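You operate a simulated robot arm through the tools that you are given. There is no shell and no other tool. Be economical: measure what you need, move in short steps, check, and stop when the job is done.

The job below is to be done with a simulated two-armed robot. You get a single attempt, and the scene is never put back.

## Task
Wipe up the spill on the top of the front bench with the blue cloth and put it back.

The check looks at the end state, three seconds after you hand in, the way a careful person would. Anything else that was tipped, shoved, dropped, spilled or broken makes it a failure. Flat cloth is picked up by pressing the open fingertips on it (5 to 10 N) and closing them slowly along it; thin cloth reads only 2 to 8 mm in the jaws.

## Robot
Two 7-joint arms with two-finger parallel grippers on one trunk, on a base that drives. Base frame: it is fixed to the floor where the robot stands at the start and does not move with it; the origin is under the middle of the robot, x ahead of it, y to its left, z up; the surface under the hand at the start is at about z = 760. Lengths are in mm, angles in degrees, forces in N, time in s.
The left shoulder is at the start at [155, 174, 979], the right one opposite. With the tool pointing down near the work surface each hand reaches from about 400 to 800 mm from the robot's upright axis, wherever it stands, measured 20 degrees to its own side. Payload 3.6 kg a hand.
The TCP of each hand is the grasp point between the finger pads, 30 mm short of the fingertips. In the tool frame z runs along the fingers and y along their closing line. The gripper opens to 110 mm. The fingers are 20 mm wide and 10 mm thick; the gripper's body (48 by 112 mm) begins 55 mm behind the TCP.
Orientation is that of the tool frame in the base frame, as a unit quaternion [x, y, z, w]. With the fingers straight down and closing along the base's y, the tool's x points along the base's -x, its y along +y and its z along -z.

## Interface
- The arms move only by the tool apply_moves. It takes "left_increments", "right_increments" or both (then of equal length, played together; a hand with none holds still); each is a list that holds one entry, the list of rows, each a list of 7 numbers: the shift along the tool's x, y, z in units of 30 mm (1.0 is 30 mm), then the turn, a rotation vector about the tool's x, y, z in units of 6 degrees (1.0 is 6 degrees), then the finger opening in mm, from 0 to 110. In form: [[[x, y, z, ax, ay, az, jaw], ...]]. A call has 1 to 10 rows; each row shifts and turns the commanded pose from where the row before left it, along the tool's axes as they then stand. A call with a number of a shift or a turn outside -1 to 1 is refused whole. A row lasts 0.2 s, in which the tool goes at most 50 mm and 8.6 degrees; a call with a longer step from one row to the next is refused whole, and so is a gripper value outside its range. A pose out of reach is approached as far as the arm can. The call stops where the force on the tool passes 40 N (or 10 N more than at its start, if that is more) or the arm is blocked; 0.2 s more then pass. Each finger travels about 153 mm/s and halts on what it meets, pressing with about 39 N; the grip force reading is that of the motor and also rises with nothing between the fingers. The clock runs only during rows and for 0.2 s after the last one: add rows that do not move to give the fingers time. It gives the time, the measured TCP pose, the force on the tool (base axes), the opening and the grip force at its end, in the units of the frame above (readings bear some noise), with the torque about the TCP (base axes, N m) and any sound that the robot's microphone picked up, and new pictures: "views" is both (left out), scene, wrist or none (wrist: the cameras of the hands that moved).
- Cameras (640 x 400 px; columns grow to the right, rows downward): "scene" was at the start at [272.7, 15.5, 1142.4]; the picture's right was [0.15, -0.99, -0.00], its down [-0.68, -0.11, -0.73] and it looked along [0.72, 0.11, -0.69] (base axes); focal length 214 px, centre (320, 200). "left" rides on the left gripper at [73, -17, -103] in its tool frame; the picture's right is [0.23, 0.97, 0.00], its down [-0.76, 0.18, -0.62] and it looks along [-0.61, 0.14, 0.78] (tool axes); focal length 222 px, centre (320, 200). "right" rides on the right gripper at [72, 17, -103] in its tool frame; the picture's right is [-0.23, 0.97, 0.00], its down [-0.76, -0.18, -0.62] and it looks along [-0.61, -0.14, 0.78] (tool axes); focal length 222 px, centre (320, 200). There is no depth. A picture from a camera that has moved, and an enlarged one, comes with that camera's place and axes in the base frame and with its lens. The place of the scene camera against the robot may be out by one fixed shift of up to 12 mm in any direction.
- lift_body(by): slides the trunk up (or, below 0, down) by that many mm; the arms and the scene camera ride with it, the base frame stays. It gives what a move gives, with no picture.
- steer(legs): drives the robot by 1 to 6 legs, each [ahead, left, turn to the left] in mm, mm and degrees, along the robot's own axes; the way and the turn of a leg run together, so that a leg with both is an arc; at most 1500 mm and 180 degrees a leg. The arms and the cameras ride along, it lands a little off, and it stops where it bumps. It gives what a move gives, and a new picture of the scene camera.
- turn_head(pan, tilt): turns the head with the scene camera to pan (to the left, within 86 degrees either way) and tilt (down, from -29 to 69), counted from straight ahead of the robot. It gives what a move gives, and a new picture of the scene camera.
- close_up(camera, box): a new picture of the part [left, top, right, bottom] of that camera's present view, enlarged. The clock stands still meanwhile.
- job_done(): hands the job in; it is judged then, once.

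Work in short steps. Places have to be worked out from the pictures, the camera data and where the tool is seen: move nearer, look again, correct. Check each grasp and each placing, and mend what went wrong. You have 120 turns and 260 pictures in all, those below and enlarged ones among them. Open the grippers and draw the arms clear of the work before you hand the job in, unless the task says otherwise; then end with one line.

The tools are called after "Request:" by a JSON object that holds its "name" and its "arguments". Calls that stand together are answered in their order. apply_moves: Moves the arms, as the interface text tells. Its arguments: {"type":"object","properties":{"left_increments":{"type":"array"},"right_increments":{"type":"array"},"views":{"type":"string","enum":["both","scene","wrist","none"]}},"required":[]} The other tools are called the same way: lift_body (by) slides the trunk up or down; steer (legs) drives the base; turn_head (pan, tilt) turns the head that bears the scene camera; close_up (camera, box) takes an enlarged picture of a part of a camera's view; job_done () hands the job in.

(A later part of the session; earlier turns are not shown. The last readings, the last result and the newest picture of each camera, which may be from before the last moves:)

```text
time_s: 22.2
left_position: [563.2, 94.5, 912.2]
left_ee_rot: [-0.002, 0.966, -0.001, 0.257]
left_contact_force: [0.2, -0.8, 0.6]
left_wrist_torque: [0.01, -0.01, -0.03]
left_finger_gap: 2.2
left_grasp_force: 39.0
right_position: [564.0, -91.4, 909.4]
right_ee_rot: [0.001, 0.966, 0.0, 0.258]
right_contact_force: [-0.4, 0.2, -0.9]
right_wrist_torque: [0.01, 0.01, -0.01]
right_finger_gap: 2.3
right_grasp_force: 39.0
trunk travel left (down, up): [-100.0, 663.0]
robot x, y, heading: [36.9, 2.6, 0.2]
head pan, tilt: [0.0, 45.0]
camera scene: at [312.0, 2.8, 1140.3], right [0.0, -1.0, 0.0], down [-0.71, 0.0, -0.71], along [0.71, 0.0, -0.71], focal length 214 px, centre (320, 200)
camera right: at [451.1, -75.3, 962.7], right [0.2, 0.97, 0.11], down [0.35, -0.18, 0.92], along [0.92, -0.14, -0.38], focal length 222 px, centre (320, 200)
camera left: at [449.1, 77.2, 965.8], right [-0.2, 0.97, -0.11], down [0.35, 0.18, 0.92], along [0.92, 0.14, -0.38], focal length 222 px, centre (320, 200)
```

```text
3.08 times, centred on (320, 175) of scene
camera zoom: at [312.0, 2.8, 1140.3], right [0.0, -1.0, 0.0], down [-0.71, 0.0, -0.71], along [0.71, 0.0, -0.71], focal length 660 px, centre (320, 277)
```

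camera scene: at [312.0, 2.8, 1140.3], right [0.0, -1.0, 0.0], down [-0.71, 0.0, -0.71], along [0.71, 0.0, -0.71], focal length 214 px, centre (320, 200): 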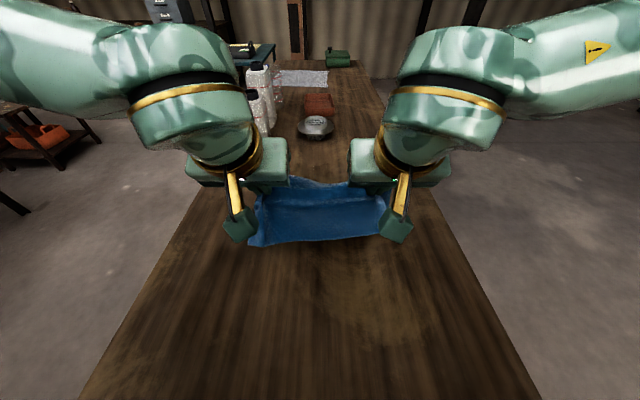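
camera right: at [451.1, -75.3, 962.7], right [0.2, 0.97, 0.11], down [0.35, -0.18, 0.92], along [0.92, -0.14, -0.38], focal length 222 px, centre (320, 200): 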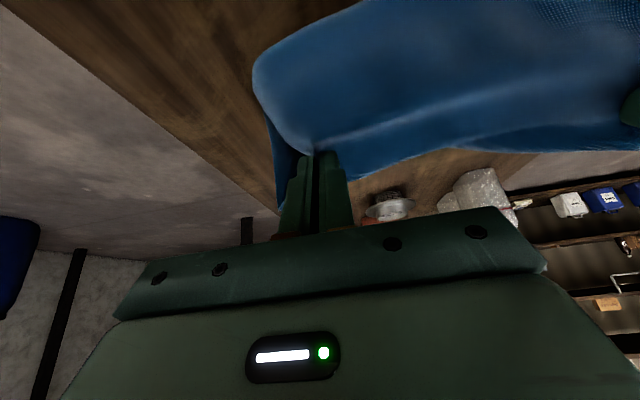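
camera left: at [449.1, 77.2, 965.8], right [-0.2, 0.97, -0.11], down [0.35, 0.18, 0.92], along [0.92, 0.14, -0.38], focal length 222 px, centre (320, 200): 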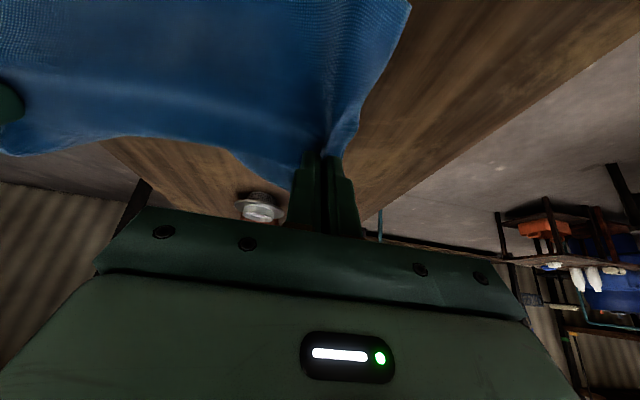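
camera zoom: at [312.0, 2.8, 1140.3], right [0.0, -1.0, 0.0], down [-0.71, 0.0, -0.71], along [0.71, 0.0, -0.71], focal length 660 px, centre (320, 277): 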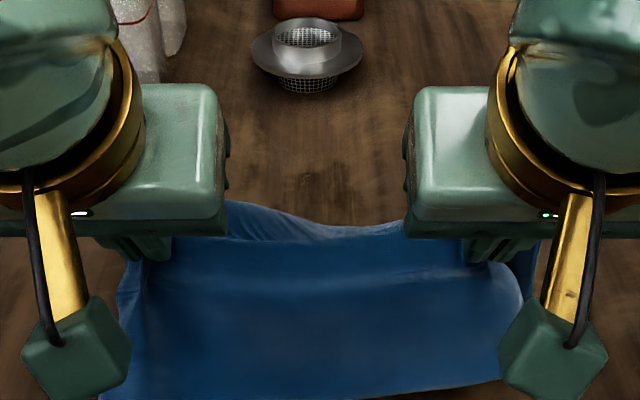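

There may still be a dark patch at x≈830. I'll lower the cloth and draw it back further to get an unblocked view.

Request:
{"name": "apply_moves", "arguments": {"left_increments": [[[0.683, 0, 0.183, 0, 0, 0, 0], [0.683, 0, 0.183, 0, 0, 0, 0], [0.683, 0, 0.183, 0, 0, 0, 0], [0.683, 0, 0.183, 0, 0, 0, 0]]], "right_increments": [[[0.683, 0, 0.183, 0, 0, 0, 0], [0.683, 0, 0.183, 0, 0, 0, 0], [0.683, 0, 0.183, 0, 0, 0, 0], [0.683, 0, 0.183, 0, 0, 0, 0]]], "views": "scene"}}

Request:
{"name": "close_up", "arguments": {"camera": "scene", "box": [270, 130, 370, 200]}}

```text
time_s: 23.2
left_position: [501.9, 94.1, 850.6]
left_ee_rot: [-0.002, 0.966, 0.0, 0.257]
left_contact_force: [-0.4, -0.9, 0.6]
left_wrist_torque: [-0.05, 0.03, -0.01]
left_finger_gap: 2.2
left_grasp_force: 38.9
right_position: [503.7, -92.0, 849.9]
right_ee_rot: [0.001, 0.966, 0.0, 0.259]
right_contact_force: [-0.9, 1.1, 0.4]
right_wrist_torque: [0.03, 0.01, 0.01]
right_finger_gap: 2.1
right_grasp_force: 39.1
trunk travel left (down, up): [-100.0, 663.0]
robot x, y, heading: [37.9, 1.7, 0.0]
head pan, tilt: [0.0, 45.0]
camera scene: at [312.5, 2.8, 1140.1], right [0.0, -1.0, 0.0], down [-0.71, 0.0, -0.71], along [0.71, 0.0, -0.71], focal length 214 px, centre (320, 200)
```

scene: 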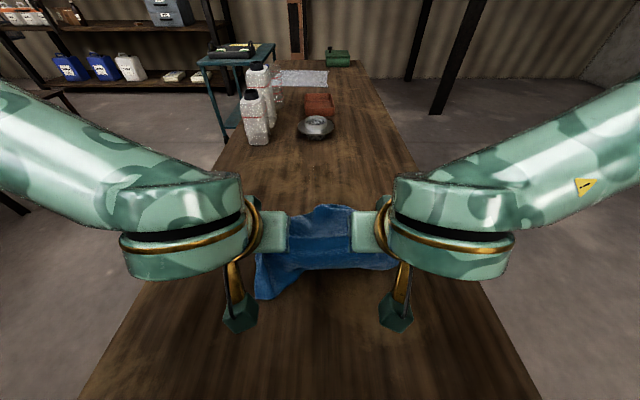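

```text
5.71 times, centred on (320, 165) of scene
camera zoom: at [312.5, 2.8, 1140.1], right [0.0, -1.0, 0.0], down [-0.71, 0.0, -0.71], along [0.71, 0.0, -0.71], focal length 1226 px, centre (320, 400)
```

zoom: 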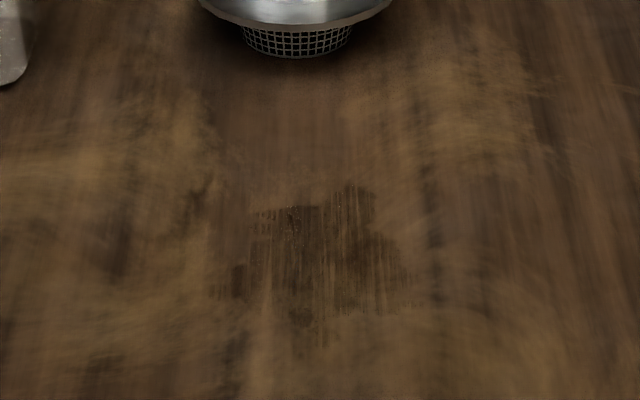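

The stain is fainter but streaky, so wiping works and needs more passes with sideways motion. I'll lay the cloth back down while moving forward.

Request:
{"name": "apply_moves", "arguments": {"left_increments": [[[-0.585, 0, 0.588, 0, 0, 0, 0], [-0.585, 0, 0.588, 0, 0, 0, 0], [-0.585, 0, 0.588, 0, 0, 0, 0], [-0.585, 0, 0.588, 0, 0, 0, 0], [-0.585, 0, 0.588, 0, 0, 0, 0], [-0.585, 0, 0.588, 0, 0, 0, 0], [-0.585, 0, 0.588, 0, 0, 0, 0], [-0.585, 0, 0.588, 0, 0, 0, 0]]], "right_increments": [[[-0.585, 0, 0.588, 0, 0, 0, 0], [-0.585, 0, 0.588, 0, 0, 0, 0], [-0.585, 0, 0.588, 0, 0, 0, 0], [-0.585, 0, 0.588, 0, 0, 0, 0], [-0.585, 0, 0.588, 0, 0, 0, 0], [-0.585, 0, 0.588, 0, 0, 0, 0], [-0.585, 0, 0.588, 0, 0, 0, 0], [-0.585, 0, 0.588, 0, 0, 0, 0]]], "views": "scene"}}

```text
time_s: 25.0
left_position: [695.9, 96.1, 798.8]
left_ee_rot: [-0.001, 0.966, -0.001, 0.257]
left_contact_force: [-0.5, -4.2, 0.2]
left_wrist_torque: [-0.09, 0.03, -0.02]
left_finger_gap: 2.4
left_grasp_force: 38.9
right_position: [695.6, -92.1, 797.4]
right_ee_rot: [0.0, 0.966, 0.0, 0.257]
right_contact_force: [-0.8, 3.7, 0.4]
right_wrist_torque: [0.12, 0.0, 0.01]
right_finger_gap: 2.1
right_grasp_force: 39.0
trunk travel left (down, up): [-100.0, 663.0]
robot x, y, heading: [36.9, -1.3, 0.2]
head pan, tilt: [0.0, 45.0]
camera scene: at [312.9, 2.8, 1139.9], right [0.0, -1.0, 0.0], down [-0.71, 0.0, -0.71], along [0.71, 0.0, -0.71], focal length 214 px, centre (320, 200)
```

scene: 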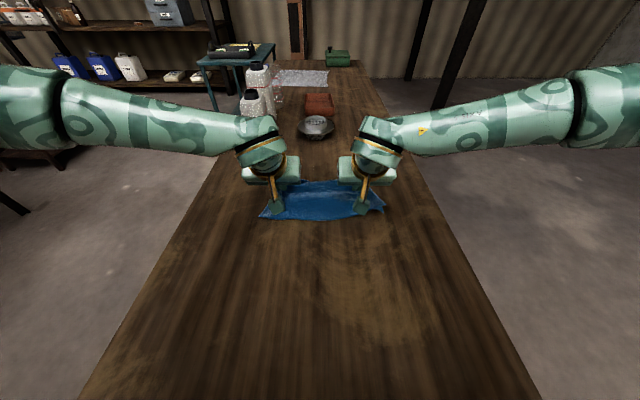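

Next I'll lower by 3 mm, give a little slack so the middle rests on the bench, and zigzag forward over the stain.

Request:
{"name": "apply_moves", "arguments": {"left_increments": [[[0.05, -0.15, 0.087, 0, 0, 0, 0], [-0.433, 0.5, 0.25, 0, 0, 0, 0], [-0.433, -0.5, 0.25, 0, 0, 0, 0], [-0.433, -0.5, 0.25, 0, 0, 0, 0], [-0.433, 0.5, 0.25, 0, 0, 0, 0], [-0.433, 0.5, 0.25, 0, 0, 0, 0], [-0.433, -0.5, 0.25, 0, 0, 0, 0], [-0.433, -0.5, 0.25, 0, 0, 0, 0], [-0.433, 0.5, 0.25, 0, 0, 0, 0], [-0.433, 0, 0.25, 0, 0, 0, 0]]], "right_increments": [[[0.05, 0.15, 0.087, 0, 0, 0, 0], [-0.433, 0.5, 0.25, 0, 0, 0, 0], [-0.433, -0.5, 0.25, 0, 0, 0, 0], [-0.433, -0.5, 0.25, 0, 0, 0, 0], [-0.433, 0.5, 0.25, 0, 0, 0, 0], [-0.433, 0.5, 0.25, 0, 0, 0, 0], [-0.433, -0.5, 0.25, 0, 0, 0, 0], [-0.433, -0.5, 0.25, 0, 0, 0, 0], [-0.433, 0.5, 0.25, 0, 0, 0, 0], [-0.433, 0, 0.25, 0, 0, 0, 0]]], "views": "scene"}}

Request:
{"name": "apply_moves", "arguments": {"left_increments": [[[0, 0.8, 0, 0, 0, 0, 0], [0, 0.8, 0, 0, 0, 0, 0], [0, -0.8, 0, 0, 0, 0, 0], [0, -0.8, 0, 0, 0, 0, 0], [0, -0.8, 0, 0, 0, 0, 0], [0, -0.8, 0, 0, 0, 0, 0], [0, 0.8, 0, 0, 0, 0, 0], [0, 0.8, 0, 0, 0, 0, 0]]], "right_increments": [[[0, 0.8, 0, 0, 0, 0, 0], [0, 0.8, 0, 0, 0, 0, 0], [0, -0.8, 0, 0, 0, 0, 0], [0, -0.8, 0, 0, 0, 0, 0], [0, -0.8, 0, 0, 0, 0, 0], [0, -0.8, 0, 0, 0, 0, 0], [0, 0.8, 0, 0, 0, 0, 0], [0, 0.8, 0, 0, 0, 0, 0]]]}}

```text
time_s: 27.2
left_position: [829.8, 91.1, 795.2]
left_ee_rot: [0.0, 0.966, -0.001, 0.257]
left_contact_force: [-0.4, -0.5, 2.1]
left_wrist_torque: [-0.03, 0.02, -0.02]
left_finger_gap: 2.2
left_grasp_force: 39.4
right_position: [832.5, -87.0, 793.5]
right_ee_rot: [0.0, 0.966, 0.0, 0.257]
right_contact_force: [-0.6, 0.2, -0.2]
right_wrist_torque: [-0.02, 0.02, 0.0]
right_finger_gap: 2.2
right_grasp_force: 39.4
trunk travel left (down, up): [-100.0, 663.0]
robot x, y, heading: [36.9, 1.5, -0.1]
head pan, tilt: [0.0, 45.0]
camera scene: at [312.4, 2.5, 1140.1], right [0.0, -1.0, 0.0], down [-0.71, 0.0, -0.71], along [0.71, 0.0, -0.71], focal length 214 px, centre (320, 200)
```

scene: 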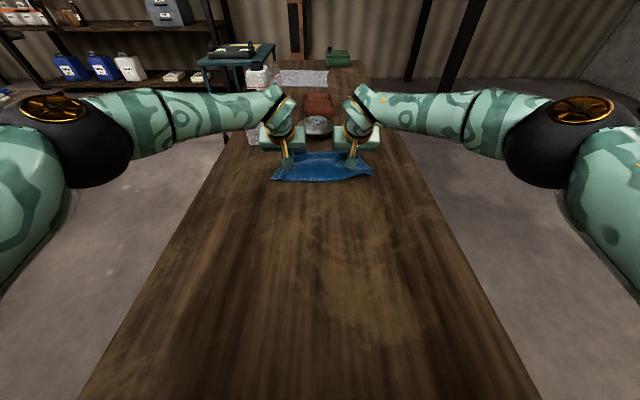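

```text
time_s: 29.0
left_position: [829.7, 90.9, 795.4]
left_ee_rot: [0.0, 0.966, -0.001, 0.258]
left_contact_force: [0.4, 0.0, 3.0]
left_wrist_torque: [0.0, 0.04, 0.0]
left_finger_gap: 2.4
left_grasp_force: 39.6
right_position: [830.4, -86.9, 795.3]
right_ee_rot: [0.001, 0.966, -0.001, 0.258]
right_contact_force: [0.6, -0.2, 1.2]
right_wrist_torque: [-0.03, 0.01, 0.0]
right_finger_gap: 1.9
right_grasp_force: 39.6
trunk travel left (down, up): [-100.0, 663.0]
robot x, y, heading: [40.0, -1.1, 0.3]
head pan, tilt: [0.0, 45.0]
camera scene: at [312.3, 2.9, 1140.2], right [0.0, -1.0, 0.0], down [-0.71, 0.0, -0.71], along [0.71, 0.0, -0.71], focal length 214 px, centre (320, 200)
camera right: at [718.0, -71.0, 847.4], right [0.2, 0.97, 0.11], down [0.35, -0.18, 0.92], along [0.92, -0.14, -0.38], focal length 222 px, centre (320, 200)
camera left: at [715.6, 73.6, 849.7], right [-0.2, 0.97, -0.11], down [0.35, 0.18, 0.92], along [0.92, 0.14, -0.38], focal length 222 px, centre (320, 200)
```

scene: 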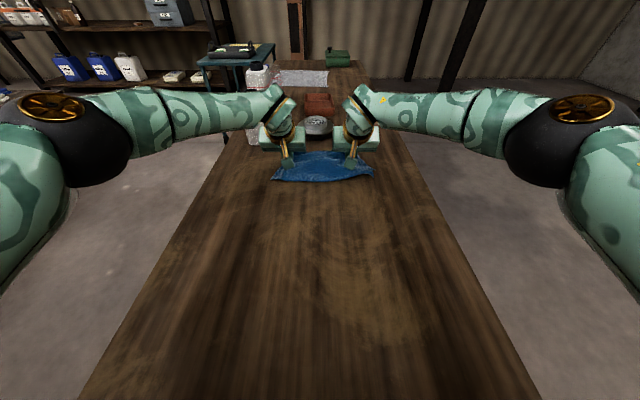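
right: 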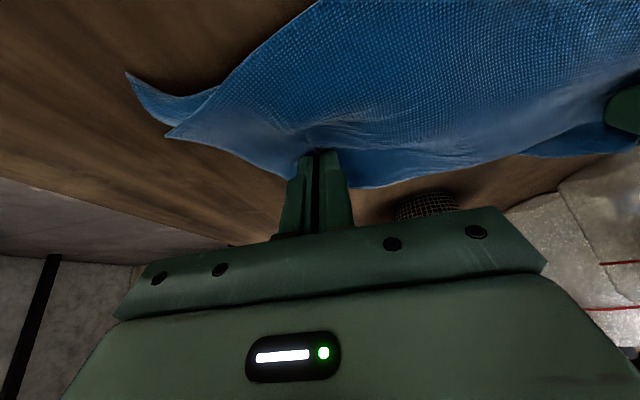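
left: 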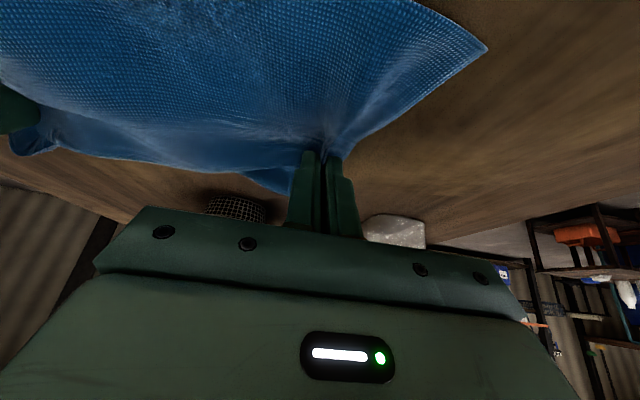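

I'll lift and pull back to check progress.

Request:
{"name": "apply_moves", "arguments": {"left_increments": [[[0.65, 0, -0.45, 0, 0, 0, 0], [0.65, 0, -0.45, 0, 0, 0, 0], [0.65, 0, -0.45, 0, 0, 0, 0], [0.65, 0, -0.55, 0, 0, 0, 0], [0.65, 0, -0.55, 0, 0, 0, 0], [0.65, 0, -0.55, 0, 0, 0, 0], [0.65, 0, -0.55, 0, 0, 0, 0], [0.65, 0, -0.55, 0, 0, 0, 0], [0.65, 0, -0.55, 0, 0, 0, 0], [0.65, 0, -0.55, 0, 0, 0, 0]]], "right_increments": [[[0.65, 0, -0.45, 0, 0, 0, 0], [0.65, 0, -0.45, 0, 0, 0, 0], [0.65, 0, -0.45, 0, 0, 0, 0], [0.65, 0, -0.55, 0, 0, 0, 0], [0.65, 0, -0.55, 0, 0, 0, 0], [0.65, 0, -0.55, 0, 0, 0, 0], [0.65, 0, -0.55, 0, 0, 0, 0], [0.65, 0, -0.55, 0, 0, 0, 0], [0.65, 0, -0.55, 0, 0, 0, 0], [0.65, 0, -0.55, 0, 0, 0, 0]]], "views": "none"}}

Request:
{"name": "apply_moves", "arguments": {"left_increments": [[[0.65, 0, -0.3, 0, 0, 0, 0], [0.65, 0, -0.3, 0, 0, 0, 0], [0.65, 0, -0.3, 0, 0, 0, 0], [0.65, 0, -0.3, 0, 0, 0, 0]]], "right_increments": [[[0.65, 0, -0.3, 0, 0, 0, 0], [0.65, 0, -0.3, 0, 0, 0, 0], [0.65, 0, -0.3, 0, 0, 0, 0], [0.65, 0, -0.3, 0, 0, 0, 0]]], "views": "scene"}}

Request:
{"name": "close_up", "arguments": {"camera": "scene", "box": [270, 130, 370, 200]}}

```text
time_s: 31.2
left_position: [582.5, 90.0, 832.9]
left_ee_rot: [-0.002, 0.966, 0.0, 0.257]
left_contact_force: [0.0, -0.8, 0.0]
left_wrist_torque: [0.0, -0.02, 0.01]
left_finger_gap: 2.3
left_grasp_force: 39.1
right_position: [582.1, -87.4, 832.6]
right_ee_rot: [0.0, 0.966, -0.001, 0.257]
right_contact_force: [-0.4, 0.4, -0.3]
right_wrist_torque: [-0.01, 0.01, 0.0]
right_finger_gap: 2.1
right_grasp_force: 38.6
trunk travel left (down, up): [-100.0, 663.0]
robot x, y, heading: [39.2, 1.3, 0.1]
head pan, tilt: [0.0, 45.0]
```

```text
time_s: 32.2
left_position: [497.3, 90.5, 827.1]
left_ee_rot: [-0.002, 0.966, -0.001, 0.258]
left_contact_force: [-0.5, -0.2, -0.5]
left_wrist_torque: [0.01, 0.0, -0.04]
left_finger_gap: 2.3
left_grasp_force: 38.8
right_position: [496.9, -85.6, 825.4]
right_ee_rot: [0.0, 0.966, 0.0, 0.258]
right_contact_force: [0.1, -0.3, -0.7]
right_wrist_torque: [0.01, -0.02, -0.03]
right_finger_gap: 2.0
right_grasp_force: 39.3
trunk travel left (down, up): [-100.0, 663.0]
robot x, y, heading: [38.4, -2.0, -0.2]
head pan, tilt: [0.0, 45.0]
camera scene: at [312.2, 2.9, 1140.2], right [0.0, -1.0, 0.0], down [-0.71, 0.0, -0.71], along [0.71, 0.0, -0.71], focal length 214 px, centre (320, 200)
```

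scene: 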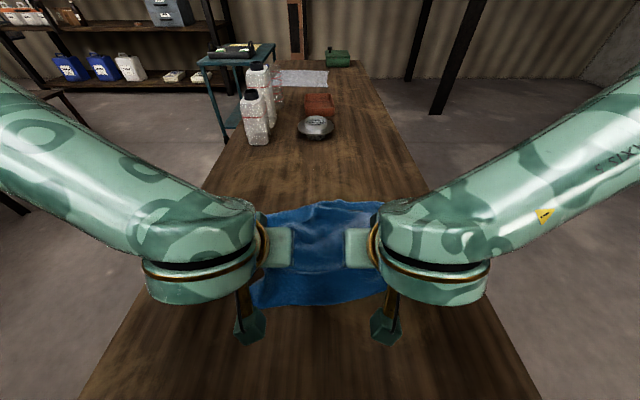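

```text
5.71 times, centred on (320, 165) of scene
camera zoom: at [312.2, 2.9, 1140.2], right [0.0, -1.0, 0.0], down [-0.71, 0.0, -0.71], along [0.71, 0.0, -0.71], focal length 1226 px, centre (320, 400)
```

zoom: 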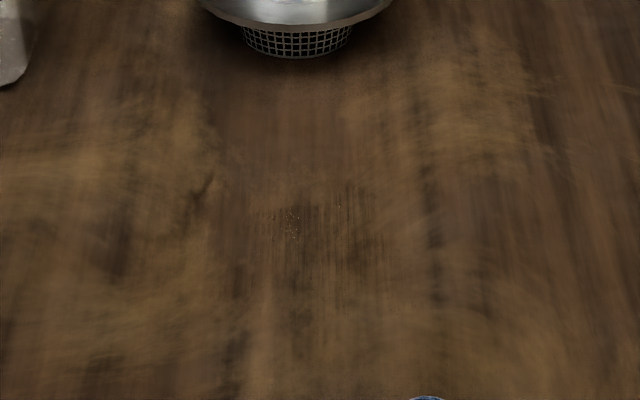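

It's much fainter now. I'll do another pass of the same kind with more sideways scrubbing.

Request:
{"name": "apply_moves", "arguments": {"left_increments": [[[-0.657, 0, 0.529, 0, 0, 0, 0], [-0.657, 0, 0.529, 0, 0, 0, 0], [-0.657, 0, 0.529, 0, 0, 0, 0], [-0.657, 0, 0.529, 0, 0, 0, 0], [-0.657, 0, 0.529, 0, 0, 0, 0], [-0.657, 0, 0.529, 0, 0, 0, 0], [-0.657, 0, 0.529, 0, 0, 0, 0], [-0.657, 0, 0.529, 0, 0, 0, 0]]], "right_increments": [[[-0.657, 0, 0.529, 0, 0, 0, 0], [-0.657, 0, 0.529, 0, 0, 0, 0], [-0.657, 0, 0.529, 0, 0, 0, 0], [-0.657, 0, 0.529, 0, 0, 0, 0], [-0.657, 0, 0.529, 0, 0, 0, 0], [-0.657, 0, 0.529, 0, 0, 0, 0], [-0.657, 0, 0.529, 0, 0, 0, 0], [-0.657, 0, 0.529, 0, 0, 0, 0]]], "views": "none"}}

Request:
{"name": "apply_moves", "arguments": {"left_increments": [[[-0.433, 0.6, 0.25, 0, 0, 0, 0], [-0.433, -0.6, 0.25, 0, 0, 0, 0], [-0.433, -0.6, 0.25, 0, 0, 0, 0], [-0.433, 0.6, 0.25, 0, 0, 0, 0], [-0.433, 0.6, 0.25, 0, 0, 0, 0], [-0.433, -0.6, 0.25, 0, 0, 0, 0], [-0.433, -0.6, 0.25, 0, 0, 0, 0], [-0.433, 0.6, 0.25, 0, 0, 0, 0], [-0.433, 0, 0.25, 0, 0, 0, 0]]], "right_increments": [[[-0.433, 0.6, 0.25, 0, 0, 0, 0], [-0.433, -0.6, 0.25, 0, 0, 0, 0], [-0.433, -0.6, 0.25, 0, 0, 0, 0], [-0.433, 0.6, 0.25, 0, 0, 0, 0], [-0.433, 0.6, 0.25, 0, 0, 0, 0], [-0.433, -0.6, 0.25, 0, 0, 0, 0], [-0.433, -0.6, 0.25, 0, 0, 0, 0], [-0.433, 0.6, 0.25, 0, 0, 0, 0], [-0.433, 0, 0.25, 0, 0, 0, 0]]], "views": "scene"}}

Request:
{"name": "apply_moves", "arguments": {"left_increments": [[[0, 0.8, 0, 0, 0, 0, 0], [0, 0.8, 0, 0, 0, 0, 0], [0, -0.8, 0, 0, 0, 0, 0], [0, -0.8, 0, 0, 0, 0, 0], [0, -0.8, 0, 0, 0, 0, 0], [0, -0.8, 0, 0, 0, 0, 0], [0, 0.8, 0, 0, 0, 0, 0], [0, 0.8, 0, 0, 0, 0, 0]]], "right_increments": [[[0, 0.8, 0, 0, 0, 0, 0], [0, 0.8, 0, 0, 0, 0, 0], [0, -0.8, 0, 0, 0, 0, 0], [0, -0.8, 0, 0, 0, 0, 0], [0, -0.8, 0, 0, 0, 0, 0], [0, -0.8, 0, 0, 0, 0, 0], [0, 0.8, 0, 0, 0, 0, 0], [0, 0.8, 0, 0, 0, 0, 0]]], "views": "wrist"}}

```text
time_s: 34.0
left_position: [697.0, 90.0, 795.5]
left_ee_rot: [-0.002, 0.966, 0.0, 0.257]
left_contact_force: [-0.4, -0.7, 1.7]
left_wrist_torque: [0.01, 0.02, -0.02]
left_finger_gap: 2.3
left_grasp_force: 39.1
right_position: [697.8, -86.8, 795.0]
right_ee_rot: [0.0, 0.966, 0.0, 0.257]
right_contact_force: [0.1, 0.3, 2.0]
right_wrist_torque: [0.04, -0.02, 0.0]
right_finger_gap: 2.0
right_grasp_force: 39.6
trunk travel left (down, up): [-100.0, 663.0]
robot x, y, heading: [39.5, -0.7, -0.2]
head pan, tilt: [0.0, 45.0]
```

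```text
time_s: 36.0
left_position: [833.2, 90.8, 793.7]
left_ee_rot: [-0.002, 0.966, 0.0, 0.259]
left_contact_force: [-0.6, -0.5, 2.1]
left_wrist_torque: [-0.02, 0.05, -0.01]
left_finger_gap: 2.3
left_grasp_force: 39.4
right_position: [834.9, -87.2, 794.0]
right_ee_rot: [0.001, 0.966, 0.0, 0.258]
right_contact_force: [-1.2, -0.5, 5.6]
right_wrist_torque: [-0.01, 0.01, 0.03]
right_finger_gap: 2.1
right_grasp_force: 39.3
trunk travel left (down, up): [-100.0, 663.0]
robot x, y, heading: [38.7, 0.0, -0.0]
head pan, tilt: [0.0, 45.0]
camera scene: at [311.3, 2.7, 1140.4], right [0.0, -1.0, 0.0], down [-0.71, 0.0, -0.71], along [0.71, 0.0, -0.71], focal length 214 px, centre (320, 200)
```

scene: 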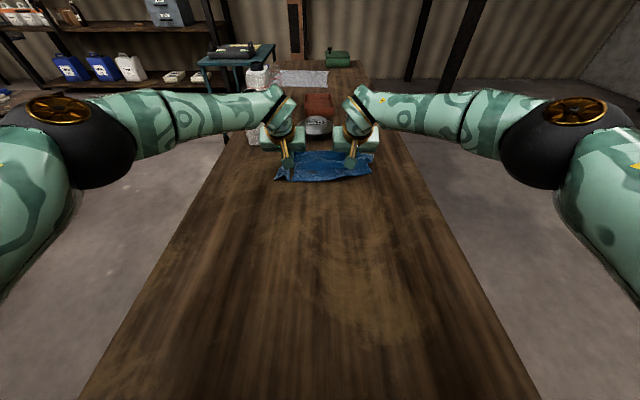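

```text
time_s: 37.8
left_position: [832.8, 92.6, 794.6]
left_ee_rot: [-0.002, 0.966, 0.0, 0.259]
left_contact_force: [-0.4, 0.0, 0.5]
left_wrist_torque: [0.01, 0.02, 0.0]
left_finger_gap: 2.2
left_grasp_force: 38.7
right_position: [832.8, -87.7, 792.8]
right_ee_rot: [0.001, 0.966, -0.001, 0.258]
right_contact_force: [0.5, -1.8, 9.9]
right_wrist_torque: [-0.01, -0.06, -0.03]
right_finger_gap: 2.2
right_grasp_force: 38.9
trunk travel left (down, up): [-100.0, 663.0]
robot x, y, heading: [39.9, 1.3, -0.2]
head pan, tilt: [0.0, 45.0]
camera right: at [720.1, -71.9, 846.1], right [0.2, 0.97, 0.11], down [0.35, -0.18, 0.92], along [0.92, -0.14, -0.38], focal length 222 px, centre (320, 200)
camera left: at [717.6, 73.8, 849.0], right [-0.2, 0.97, -0.11], down [0.35, 0.18, 0.92], along [0.92, 0.14, -0.38], focal length 222 px, centre (320, 200)
```

right: 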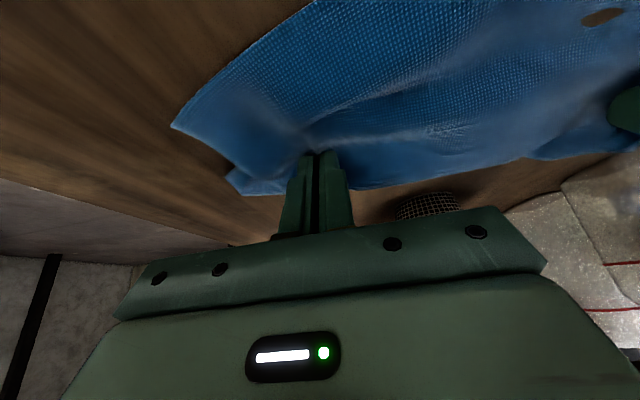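
left: 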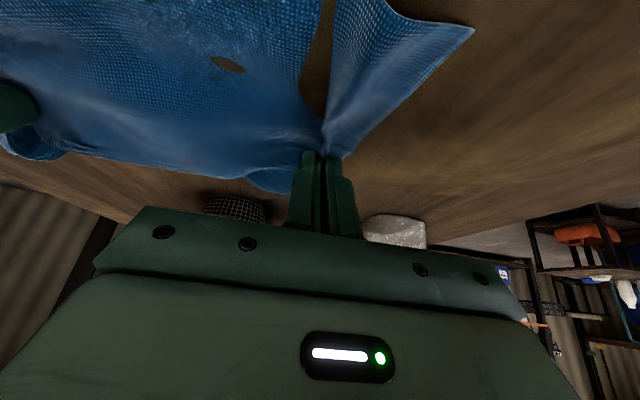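

I'll lift, draw back, and inspect again.

Request:
{"name": "apply_moves", "arguments": {"left_increments": [[[-0.25, 0, -0.433, 0, 0, 0, 0], [0.1, 0, -0.75, 0, 0, 0, 0], [0.3, 0, -0.8, 0, 0, 0, 0], [0.65, 0, -0.75, 0, 0, 0, 0], [0.75, 0, -0.5, 0, 0, 0, 0], [0.75, 0, -0.5, 0, 0, 0, 0], [0.75, 0, -0.5, 0, 0, 0, 0], [0.75, 0, -0.5, 0, 0, 0, 0], [0.75, 0, -0.4, 0, 0, 0, 0], [0.75, 0, -0.4, 0, 0, 0, 0]]], "right_increments": [[[-0.25, 0, -0.433, 0, 0, 0, 0], [0.1, 0, -0.75, 0, 0, 0, 0], [0.3, 0, -0.8, 0, 0, 0, 0], [0.65, 0, -0.75, 0, 0, 0, 0], [0.75, 0, -0.5, 0, 0, 0, 0], [0.75, 0, -0.5, 0, 0, 0, 0], [0.75, 0, -0.5, 0, 0, 0, 0], [0.75, 0, -0.5, 0, 0, 0, 0], [0.75, 0, -0.4, 0, 0, 0, 0], [0.75, 0, -0.4, 0, 0, 0, 0]]], "views": "none"}}

Request:
{"name": "apply_moves", "arguments": {"left_increments": [[[0.75, 0, -0.3, 0, 0, 0, 0], [0.75, 0, -0.3, 0, 0, 0, 0], [0.75, 0, -0.1, 0, 0, 0, 0], [0.75, 0, 0, 0, 0, 0, 0], [0.7, 0, 0, 0, 0, 0, 0]]], "right_increments": [[[0.75, 0, -0.3, 0, 0, 0, 0], [0.75, 0, -0.3, 0, 0, 0, 0], [0.75, 0, -0.1, 0, 0, 0, 0], [0.75, 0, 0, 0, 0, 0, 0], [0.7, 0, 0, 0, 0, 0, 0]]], "views": "both"}}

Request:
{"name": "close_up", "arguments": {"camera": "scene", "box": [270, 130, 370, 200]}}

```text
time_s: 40.0
left_position: [611.6, 90.4, 859.4]
left_ee_rot: [-0.002, 0.966, 0.0, 0.258]
left_contact_force: [0.3, 0.9, -0.1]
left_wrist_torque: [0.02, -0.01, 0.04]
left_finger_gap: 2.2
left_grasp_force: 38.8
right_position: [611.3, -87.4, 857.4]
right_ee_rot: [0.0, 0.966, 0.0, 0.258]
right_contact_force: [0.3, -0.2, 0.0]
right_wrist_torque: [0.04, -0.02, 0.02]
right_finger_gap: 2.2
right_grasp_force: 39.7
trunk travel left (down, up): [-100.0, 663.0]
robot x, y, heading: [38.1, -3.6, -0.1]
head pan, tilt: [0.0, 45.0]
```

```text
time_s: 41.2
left_position: [505.5, 91.3, 821.5]
left_ee_rot: [-0.001, 0.966, 0.0, 0.257]
left_contact_force: [0.6, 0.0, 0.1]
left_wrist_torque: [0.01, 0.01, -0.01]
left_finger_gap: 2.4
left_grasp_force: 39.3
right_position: [504.6, -89.1, 819.4]
right_ee_rot: [0.0, 0.966, 0.0, 0.257]
right_contact_force: [-0.3, -0.5, -0.1]
right_wrist_torque: [0.0, -0.03, 0.01]
right_finger_gap: 2.0
right_grasp_force: 39.5
trunk travel left (down, up): [-100.0, 663.0]
robot x, y, heading: [37.4, 0.8, 0.1]
head pan, tilt: [0.0, 45.0]
camera scene: at [312.4, 2.9, 1140.1], right [0.0, -1.0, 0.0], down [-0.71, 0.0, -0.71], along [0.71, 0.0, -0.71], focal length 214 px, centre (320, 200)
camera right: at [392.3, -71.2, 872.9], right [0.2, 0.97, 0.11], down [0.35, -0.18, 0.92], along [0.92, -0.14, -0.38], focal length 222 px, centre (320, 200)
camera left: at [391.2, 73.0, 875.9], right [-0.2, 0.97, -0.11], down [0.35, 0.18, 0.92], along [0.92, 0.14, -0.38], focal length 222 px, centre (320, 200)
```

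scene: 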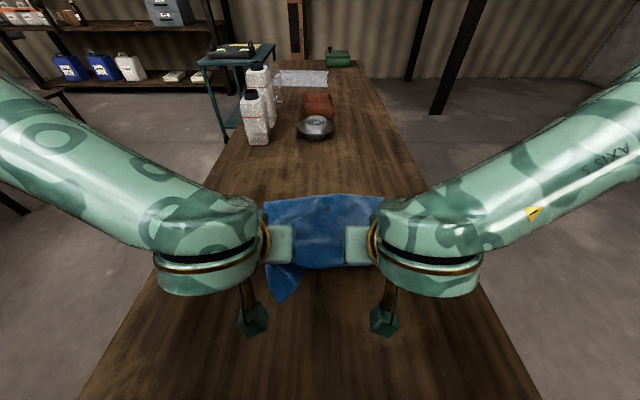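
right: 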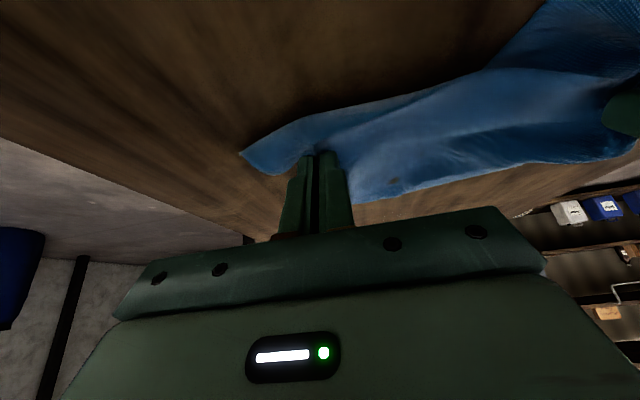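
left: 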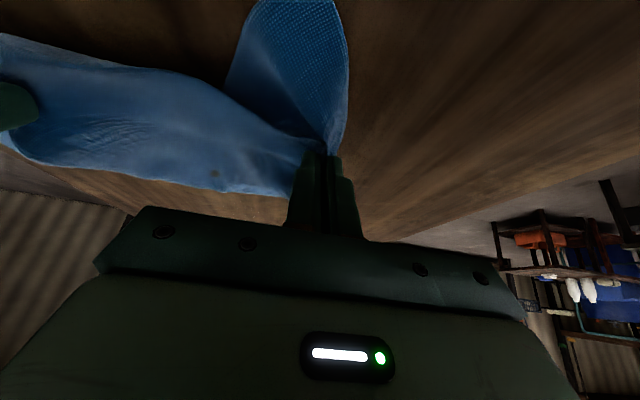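

```text
5.71 times, centred on (320, 165) of scene
camera zoom: at [312.4, 2.9, 1140.1], right [0.0, -1.0, 0.0], down [-0.71, 0.0, -0.71], along [0.71, 0.0, -0.71], focal length 1226 px, centre (320, 400)
```

zoom: 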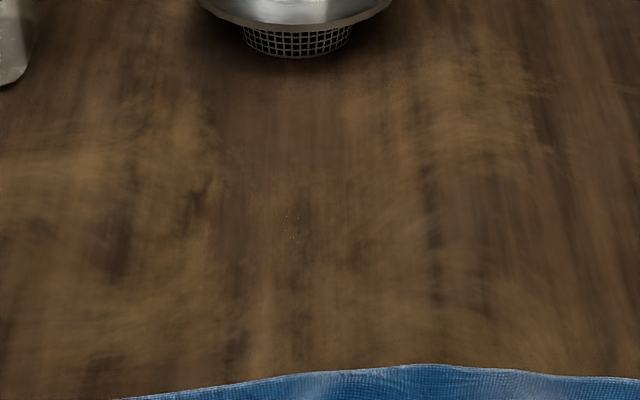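

Only a few faint specks remain. I'll lift to let the cloth hang straight and do one last pass, ending with a high lift.

Request:
{"name": "apply_moves", "arguments": {"left_increments": [[[-0.367, 0, -0.635, 0, 0, 0, 0], [-0.367, 0, -0.635, 0, 0, 0, 0], [-0.367, 0, -0.635, 0, 0, 0, 0], [-0.367, 0, -0.635, 0, 0, 0, 0], [-0.367, 0, -0.635, 0, 0, 0, 0], [-0.367, 0, -0.635, 0, 0, 0, 0], [0, 0, 0, 0, 0, 0, 0], [0, 0, 0, 0, 0, 0, 0]]], "right_increments": [[[-0.367, 0, -0.635, 0, 0, 0, 0], [-0.367, 0, -0.635, 0, 0, 0, 0], [-0.367, 0, -0.635, 0, 0, 0, 0], [-0.367, 0, -0.635, 0, 0, 0, 0], [-0.367, 0, -0.635, 0, 0, 0, 0], [-0.367, 0, -0.635, 0, 0, 0, 0], [0, 0, 0, 0, 0, 0, 0], [0, 0, 0, 0, 0, 0, 0]]]}}

```text
time_s: 43.0
left_position: [506.7, 89.3, 955.6]
left_ee_rot: [-0.001, 0.966, -0.001, 0.258]
left_contact_force: [0.2, -0.5, 0.0]
left_wrist_torque: [0.0, -0.02, -0.01]
left_finger_gap: 2.4
left_grasp_force: 39.3
right_position: [506.4, -86.4, 954.3]
right_ee_rot: [0.0, 0.966, -0.001, 0.257]
right_contact_force: [-0.4, -0.1, 0.7]
right_wrist_torque: [0.02, 0.02, -0.01]
right_finger_gap: 2.2
right_grasp_force: 38.7
trunk travel left (down, up): [-100.0, 663.0]
robot x, y, heading: [37.8, 1.9, 0.1]
head pan, tilt: [0.0, 45.0]
camera scene: at [312.3, 2.8, 1140.1], right [0.0, -1.0, 0.0], down [-0.71, 0.0, -0.71], along [0.71, 0.0, -0.71], focal length 214 px, centre (320, 200)
camera right: at [393.4, -70.5, 1006.1], right [0.2, 0.97, 0.11], down [0.35, -0.18, 0.92], along [0.92, -0.14, -0.38], focal length 222 px, centre (320, 200)
camera left: at [391.5, 72.9, 1008.9], right [-0.2, 0.97, -0.11], down [0.35, 0.18, 0.92], along [0.92, 0.14, -0.38], focal length 222 px, centre (320, 200)
```

scene: 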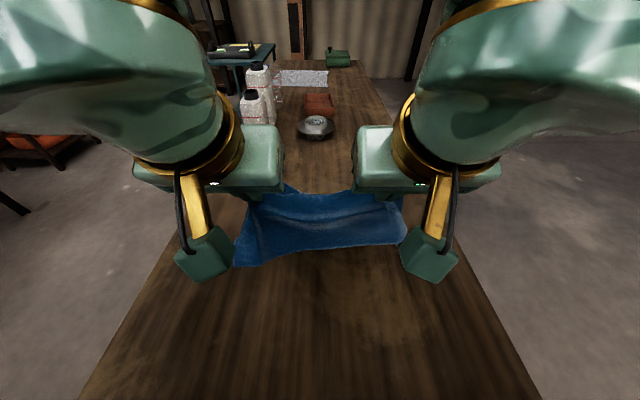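
right: 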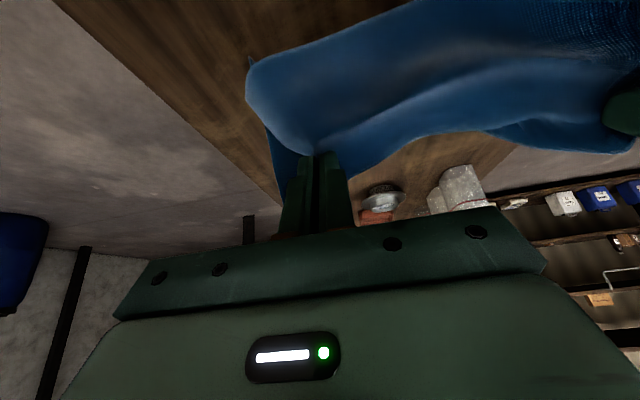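
left: 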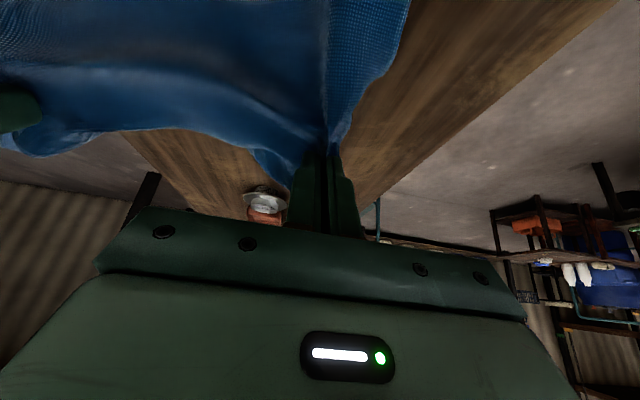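

The cloth hangs nicely. I'll bring it down onto the bench just short of the stain, then zigzag over it.

Request:
{"name": "apply_moves", "arguments": {"left_increments": [[[-0.285, 0, 0.773, 0, 0, 0, 0], [-0.285, 0, 0.773, 0, 0, 0, 0], [-0.285, 0, 0.773, 0, 0, 0, 0], [-0.285, 0, 0.773, 0, 0, 0, 0], [-0.285, 0, 0.773, 0, 0, 0, 0], [-0.285, 0, 0.773, 0, 0, 0, 0], [-0.285, 0, 0.773, 0, 0, 0, 0], [-0.285, 0, 0.773, 0, 0, 0, 0], [-0.285, 0, 0.773, 0, 0, 0, 0], [-0.285, 0, 0.773, 0, 0, 0, 0]]], "right_increments": [[[-0.285, 0, 0.773, 0, 0, 0, 0], [-0.285, 0, 0.773, 0, 0, 0, 0], [-0.285, 0, 0.773, 0, 0, 0, 0], [-0.285, 0, 0.773, 0, 0, 0, 0], [-0.285, 0, 0.773, 0, 0, 0, 0], [-0.285, 0, 0.773, 0, 0, 0, 0], [-0.285, 0, 0.773, 0, 0, 0, 0], [-0.285, 0, 0.773, 0, 0, 0, 0], [-0.285, 0, 0.773, 0, 0, 0, 0], [-0.285, 0, 0.773, 0, 0, 0, 0]]], "views": "none"}}

Request:
{"name": "apply_moves", "arguments": {"left_increments": [[[-0.433, 0.6, 0.25, 0, 0, 0, 0], [-0.433, -0.6, 0.25, 0, 0, 0, 0], [-0.433, -0.6, 0.25, 0, 0, 0, 0], [-0.433, 0.6, 0.25, 0, 0, 0, 0], [-0.433, 0.6, 0.25, 0, 0, 0, 0], [-0.433, -0.6, 0.25, 0, 0, 0, 0], [-0.433, -0.6, 0.25, 0, 0, 0, 0], [-0.433, 0.6, 0.25, 0, 0, 0, 0], [-0.433, 0, 0.25, 0, 0, 0, 0]]], "right_increments": [[[-0.433, 0.6, 0.25, 0, 0, 0, 0], [-0.433, -0.6, 0.25, 0, 0, 0, 0], [-0.433, -0.6, 0.25, 0, 0, 0, 0], [-0.433, 0.6, 0.25, 0, 0, 0, 0], [-0.433, 0.6, 0.25, 0, 0, 0, 0], [-0.433, -0.6, 0.25, 0, 0, 0, 0], [-0.433, -0.6, 0.25, 0, 0, 0, 0], [-0.433, 0.6, 0.25, 0, 0, 0, 0], [-0.433, 0, 0.25, 0, 0, 0, 0]]], "views": "none"}}

Request:
{"name": "apply_moves", "arguments": {"left_increments": [[[0, 0.8, 0, 0, 0, 0, 0], [0, 0.8, 0, 0, 0, 0, 0], [0, -0.8, 0, 0, 0, 0, 0], [0, -0.8, 0, 0, 0, 0, 0], [0, -0.8, 0, 0, 0, 0, 0], [0, -0.8, 0, 0, 0, 0, 0], [0, 0.8, 0, 0, 0, 0, 0], [0, 0.8, 0, 0, 0, 0, 0]]], "right_increments": [[[0, 0.8, 0, 0, 0, 0, 0], [0, 0.8, 0, 0, 0, 0, 0], [0, -0.8, 0, 0, 0, 0, 0], [0, -0.8, 0, 0, 0, 0, 0], [0, -0.8, 0, 0, 0, 0, 0], [0, -0.8, 0, 0, 0, 0, 0], [0, 0.8, 0, 0, 0, 0, 0], [0, 0.8, 0, 0, 0, 0, 0]]], "views": "scene"}}

```text
time_s: 45.2
left_position: [695.6, 91.1, 794.3]
left_ee_rot: [-0.002, 0.966, 0.0, 0.258]
left_contact_force: [-0.9, 0.0, 2.3]
left_wrist_torque: [0.0, 0.03, 0.01]
left_finger_gap: 2.4
left_grasp_force: 38.7
right_position: [694.9, -87.5, 794.8]
right_ee_rot: [0.0, 0.966, 0.0, 0.258]
right_contact_force: [-0.1, 0.4, 0.3]
right_wrist_torque: [0.02, -0.02, -0.03]
right_finger_gap: 2.2
right_grasp_force: 38.7
trunk travel left (down, up): [-100.0, 663.0]
robot x, y, heading: [41.8, -0.6, -0.1]
head pan, tilt: [0.0, 45.0]
```

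```text
time_s: 47.2
left_position: [829.4, 91.6, 795.2]
left_ee_rot: [0.0, 0.966, -0.001, 0.257]
left_contact_force: [-0.2, -0.4, 1.6]
left_wrist_torque: [-0.01, 0.04, 0.0]
left_finger_gap: 2.4
left_grasp_force: 38.9
right_position: [830.3, -88.1, 793.3]
right_ee_rot: [0.0, 0.966, -0.001, 0.257]
right_contact_force: [-0.5, 0.3, 1.1]
right_wrist_torque: [0.0, 0.0, 0.03]
right_finger_gap: 2.1
right_grasp_force: 38.8
trunk travel left (down, up): [-100.0, 663.0]
robot x, y, heading: [40.6, 3.7, 0.0]
head pan, tilt: [0.0, 45.0]
```

```text
time_s: 49.0
left_position: [830.8, 92.5, 793.2]
left_ee_rot: [0.0, 0.967, 0.0, 0.256]
left_contact_force: [0.6, 0.1, 1.9]
left_wrist_torque: [0.03, 0.01, 0.01]
left_finger_gap: 2.5
left_grasp_force: 39.0
right_position: [830.6, -87.2, 792.5]
right_ee_rot: [0.0, 0.966, 0.0, 0.257]
right_contact_force: [-0.2, -0.1, 1.3]
right_wrist_torque: [-0.01, 0.01, 0.0]
right_finger_gap: 2.0
right_grasp_force: 38.5
trunk travel left (down, up): [-100.0, 663.0]
robot x, y, heading: [37.4, 3.6, 0.2]
head pan, tilt: [0.0, 45.0]
camera scene: at [312.2, 2.8, 1140.2], right [0.0, -1.0, 0.0], down [-0.71, 0.0, -0.71], along [0.71, 0.0, -0.71], focal length 214 px, centre (320, 200)
```

scene: 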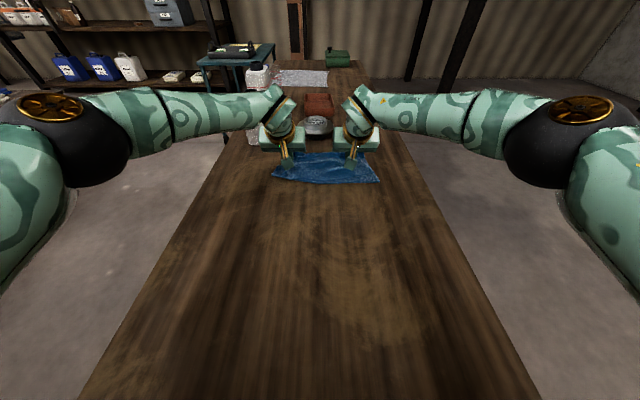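

Now I'll lift diagonally so the cloth clears the bench, then carry it back high to a point near its original place.

Request:
{"name": "apply_moves", "arguments": {"left_increments": [[[0.244, 0, -0.91, 0, 0, 0, 0], [0.244, 0, -0.91, 0, 0, 0, 0], [0.244, 0, -0.91, 0, 0, 0, 0], [0.244, 0, -0.91, 0, 0, 0, 0], [0.244, 0, -0.91, 0, 0, 0, 0], [0.244, 0, -0.91, 0, 0, 0, 0], [0.244, 0, -0.91, 0, 0, 0, 0], [0.244, 0, -0.91, 0, 0, 0, 0]]], "right_increments": [[[0.244, 0, -0.91, 0, 0, 0, 0], [0.244, 0, -0.91, 0, 0, 0, 0], [0.244, 0, -0.91, 0, 0, 0, 0], [0.244, 0, -0.91, 0, 0, 0, 0], [0.244, 0, -0.91, 0, 0, 0, 0], [0.244, 0, -0.91, 0, 0, 0, 0], [0.244, 0, -0.91, 0, 0, 0, 0], [0.244, 0, -0.91, 0, 0, 0, 0]]], "views": "none"}}

Request:
{"name": "apply_moves", "arguments": {"left_increments": [[[0.65, 0, -0.38, 0, 0, 0, 0], [0.65, 0, -0.38, 0, 0, 0, 0], [0.65, 0, -0.38, 0, 0, 0, 0], [0.65, 0, -0.38, 0, 0, 0, 0], [0.65, 0, -0.38, 0, 0, 0, 0], [0.65, 0, -0.38, 0, 0, 0, 0], [0.65, 0, -0.38, 0, 0, 0, 0], [0.65, 0, -0.38, 0, 0, 0, 0]]], "right_increments": [[[0.65, 0, -0.38, 0, 0, 0, 0], [0.65, 0, -0.38, 0, 0, 0, 0], [0.65, 0, -0.38, 0, 0, 0, 0], [0.65, 0, -0.38, 0, 0, 0, 0], [0.65, 0, -0.38, 0, 0, 0, 0], [0.65, 0, -0.38, 0, 0, 0, 0], [0.65, 0, -0.38, 0, 0, 0, 0], [0.65, 0, -0.38, 0, 0, 0, 0]]]}}

Request:
{"name": "close_up", "arguments": {"camera": "scene", "box": [270, 130, 370, 200]}}

```text
time_s: 50.8
left_position: [670.1, 92.8, 957.1]
left_ee_rot: [-0.001, 0.966, 0.0, 0.258]
left_contact_force: [0.2, -0.3, 0.3]
left_wrist_torque: [-0.02, -0.04, 0.02]
left_finger_gap: 2.4
left_grasp_force: 38.6
right_position: [669.6, -86.9, 955.9]
right_ee_rot: [0.0, 0.966, 0.0, 0.258]
right_contact_force: [-0.6, -0.3, 0.2]
right_wrist_torque: [0.0, 0.02, -0.01]
right_finger_gap: 2.3
right_grasp_force: 39.0
trunk travel left (down, up): [-100.0, 663.0]
robot x, y, heading: [39.5, 3.4, 0.1]
head pan, tilt: [0.0, 45.0]
```

```text
time_s: 52.6
left_position: [488.5, 91.5, 957.4]
left_ee_rot: [-0.001, 0.966, 0.0, 0.258]
left_contact_force: [-0.3, -0.3, -0.3]
left_wrist_torque: [-0.02, 0.0, 0.0]
left_finger_gap: 2.3
left_grasp_force: 38.5
right_position: [489.4, -88.3, 956.5]
right_ee_rot: [-0.001, 0.967, 0.0, 0.257]
right_contact_force: [-0.3, -0.3, -0.2]
right_wrist_torque: [0.01, 0.0, 0.01]
right_finger_gap: 2.0
right_grasp_force: 39.3
trunk travel left (down, up): [-100.0, 663.0]
robot x, y, heading: [43.8, 0.8, -0.2]
head pan, tilt: [0.0, 45.0]
camera scene: at [311.9, 2.8, 1140.3], right [0.0, -1.0, 0.0], down [-0.71, 0.0, -0.71], along [0.71, 0.0, -0.71], focal length 214 px, centre (320, 200)
camera right: at [377.2, -71.5, 1009.1], right [0.2, 0.97, 0.11], down [0.35, -0.18, 0.92], along [0.92, -0.14, -0.38], focal length 222 px, centre (320, 200)
camera left: at [374.8, 72.8, 1011.3], right [-0.2, 0.97, -0.11], down [0.35, 0.18, 0.92], along [0.92, 0.14, -0.38], focal length 222 px, centre (320, 200)
```

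scene: 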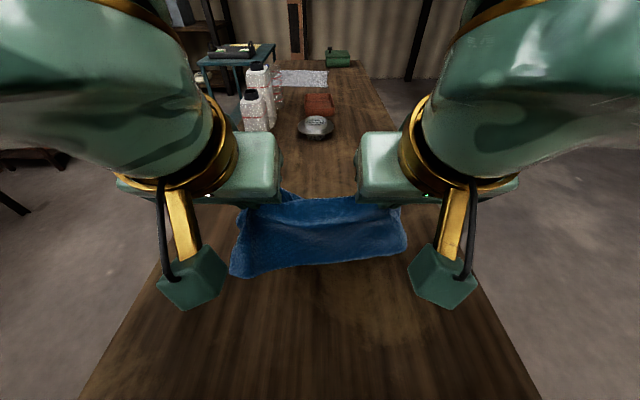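
right: 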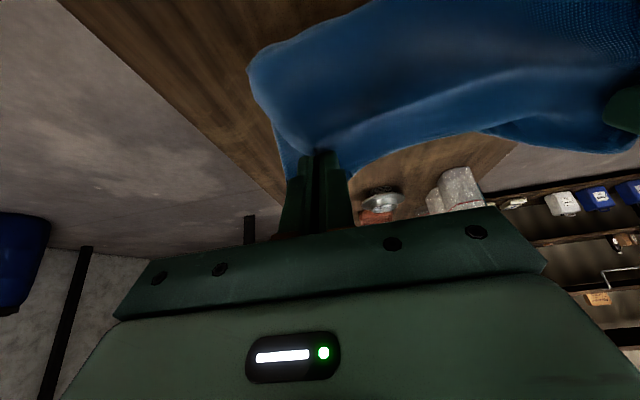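
left: 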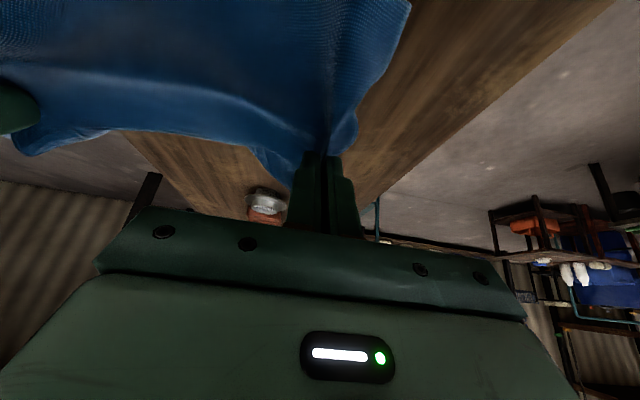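

```text
5.71 times, centred on (320, 165) of scene
camera zoom: at [311.9, 2.8, 1140.3], right [0.0, -1.0, 0.0], down [-0.71, 0.0, -0.71], along [0.71, 0.0, -0.71], focal length 1226 px, centre (320, 400)
```

zoom: 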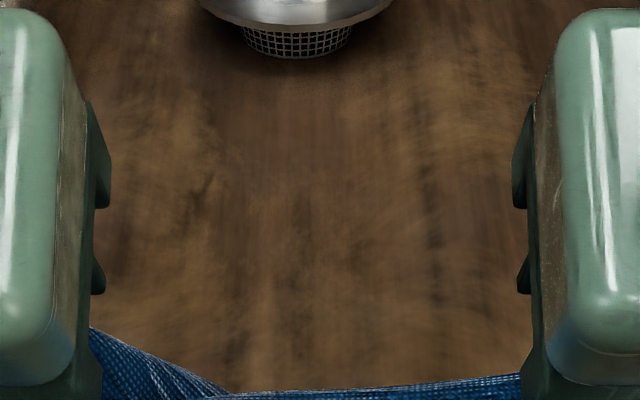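

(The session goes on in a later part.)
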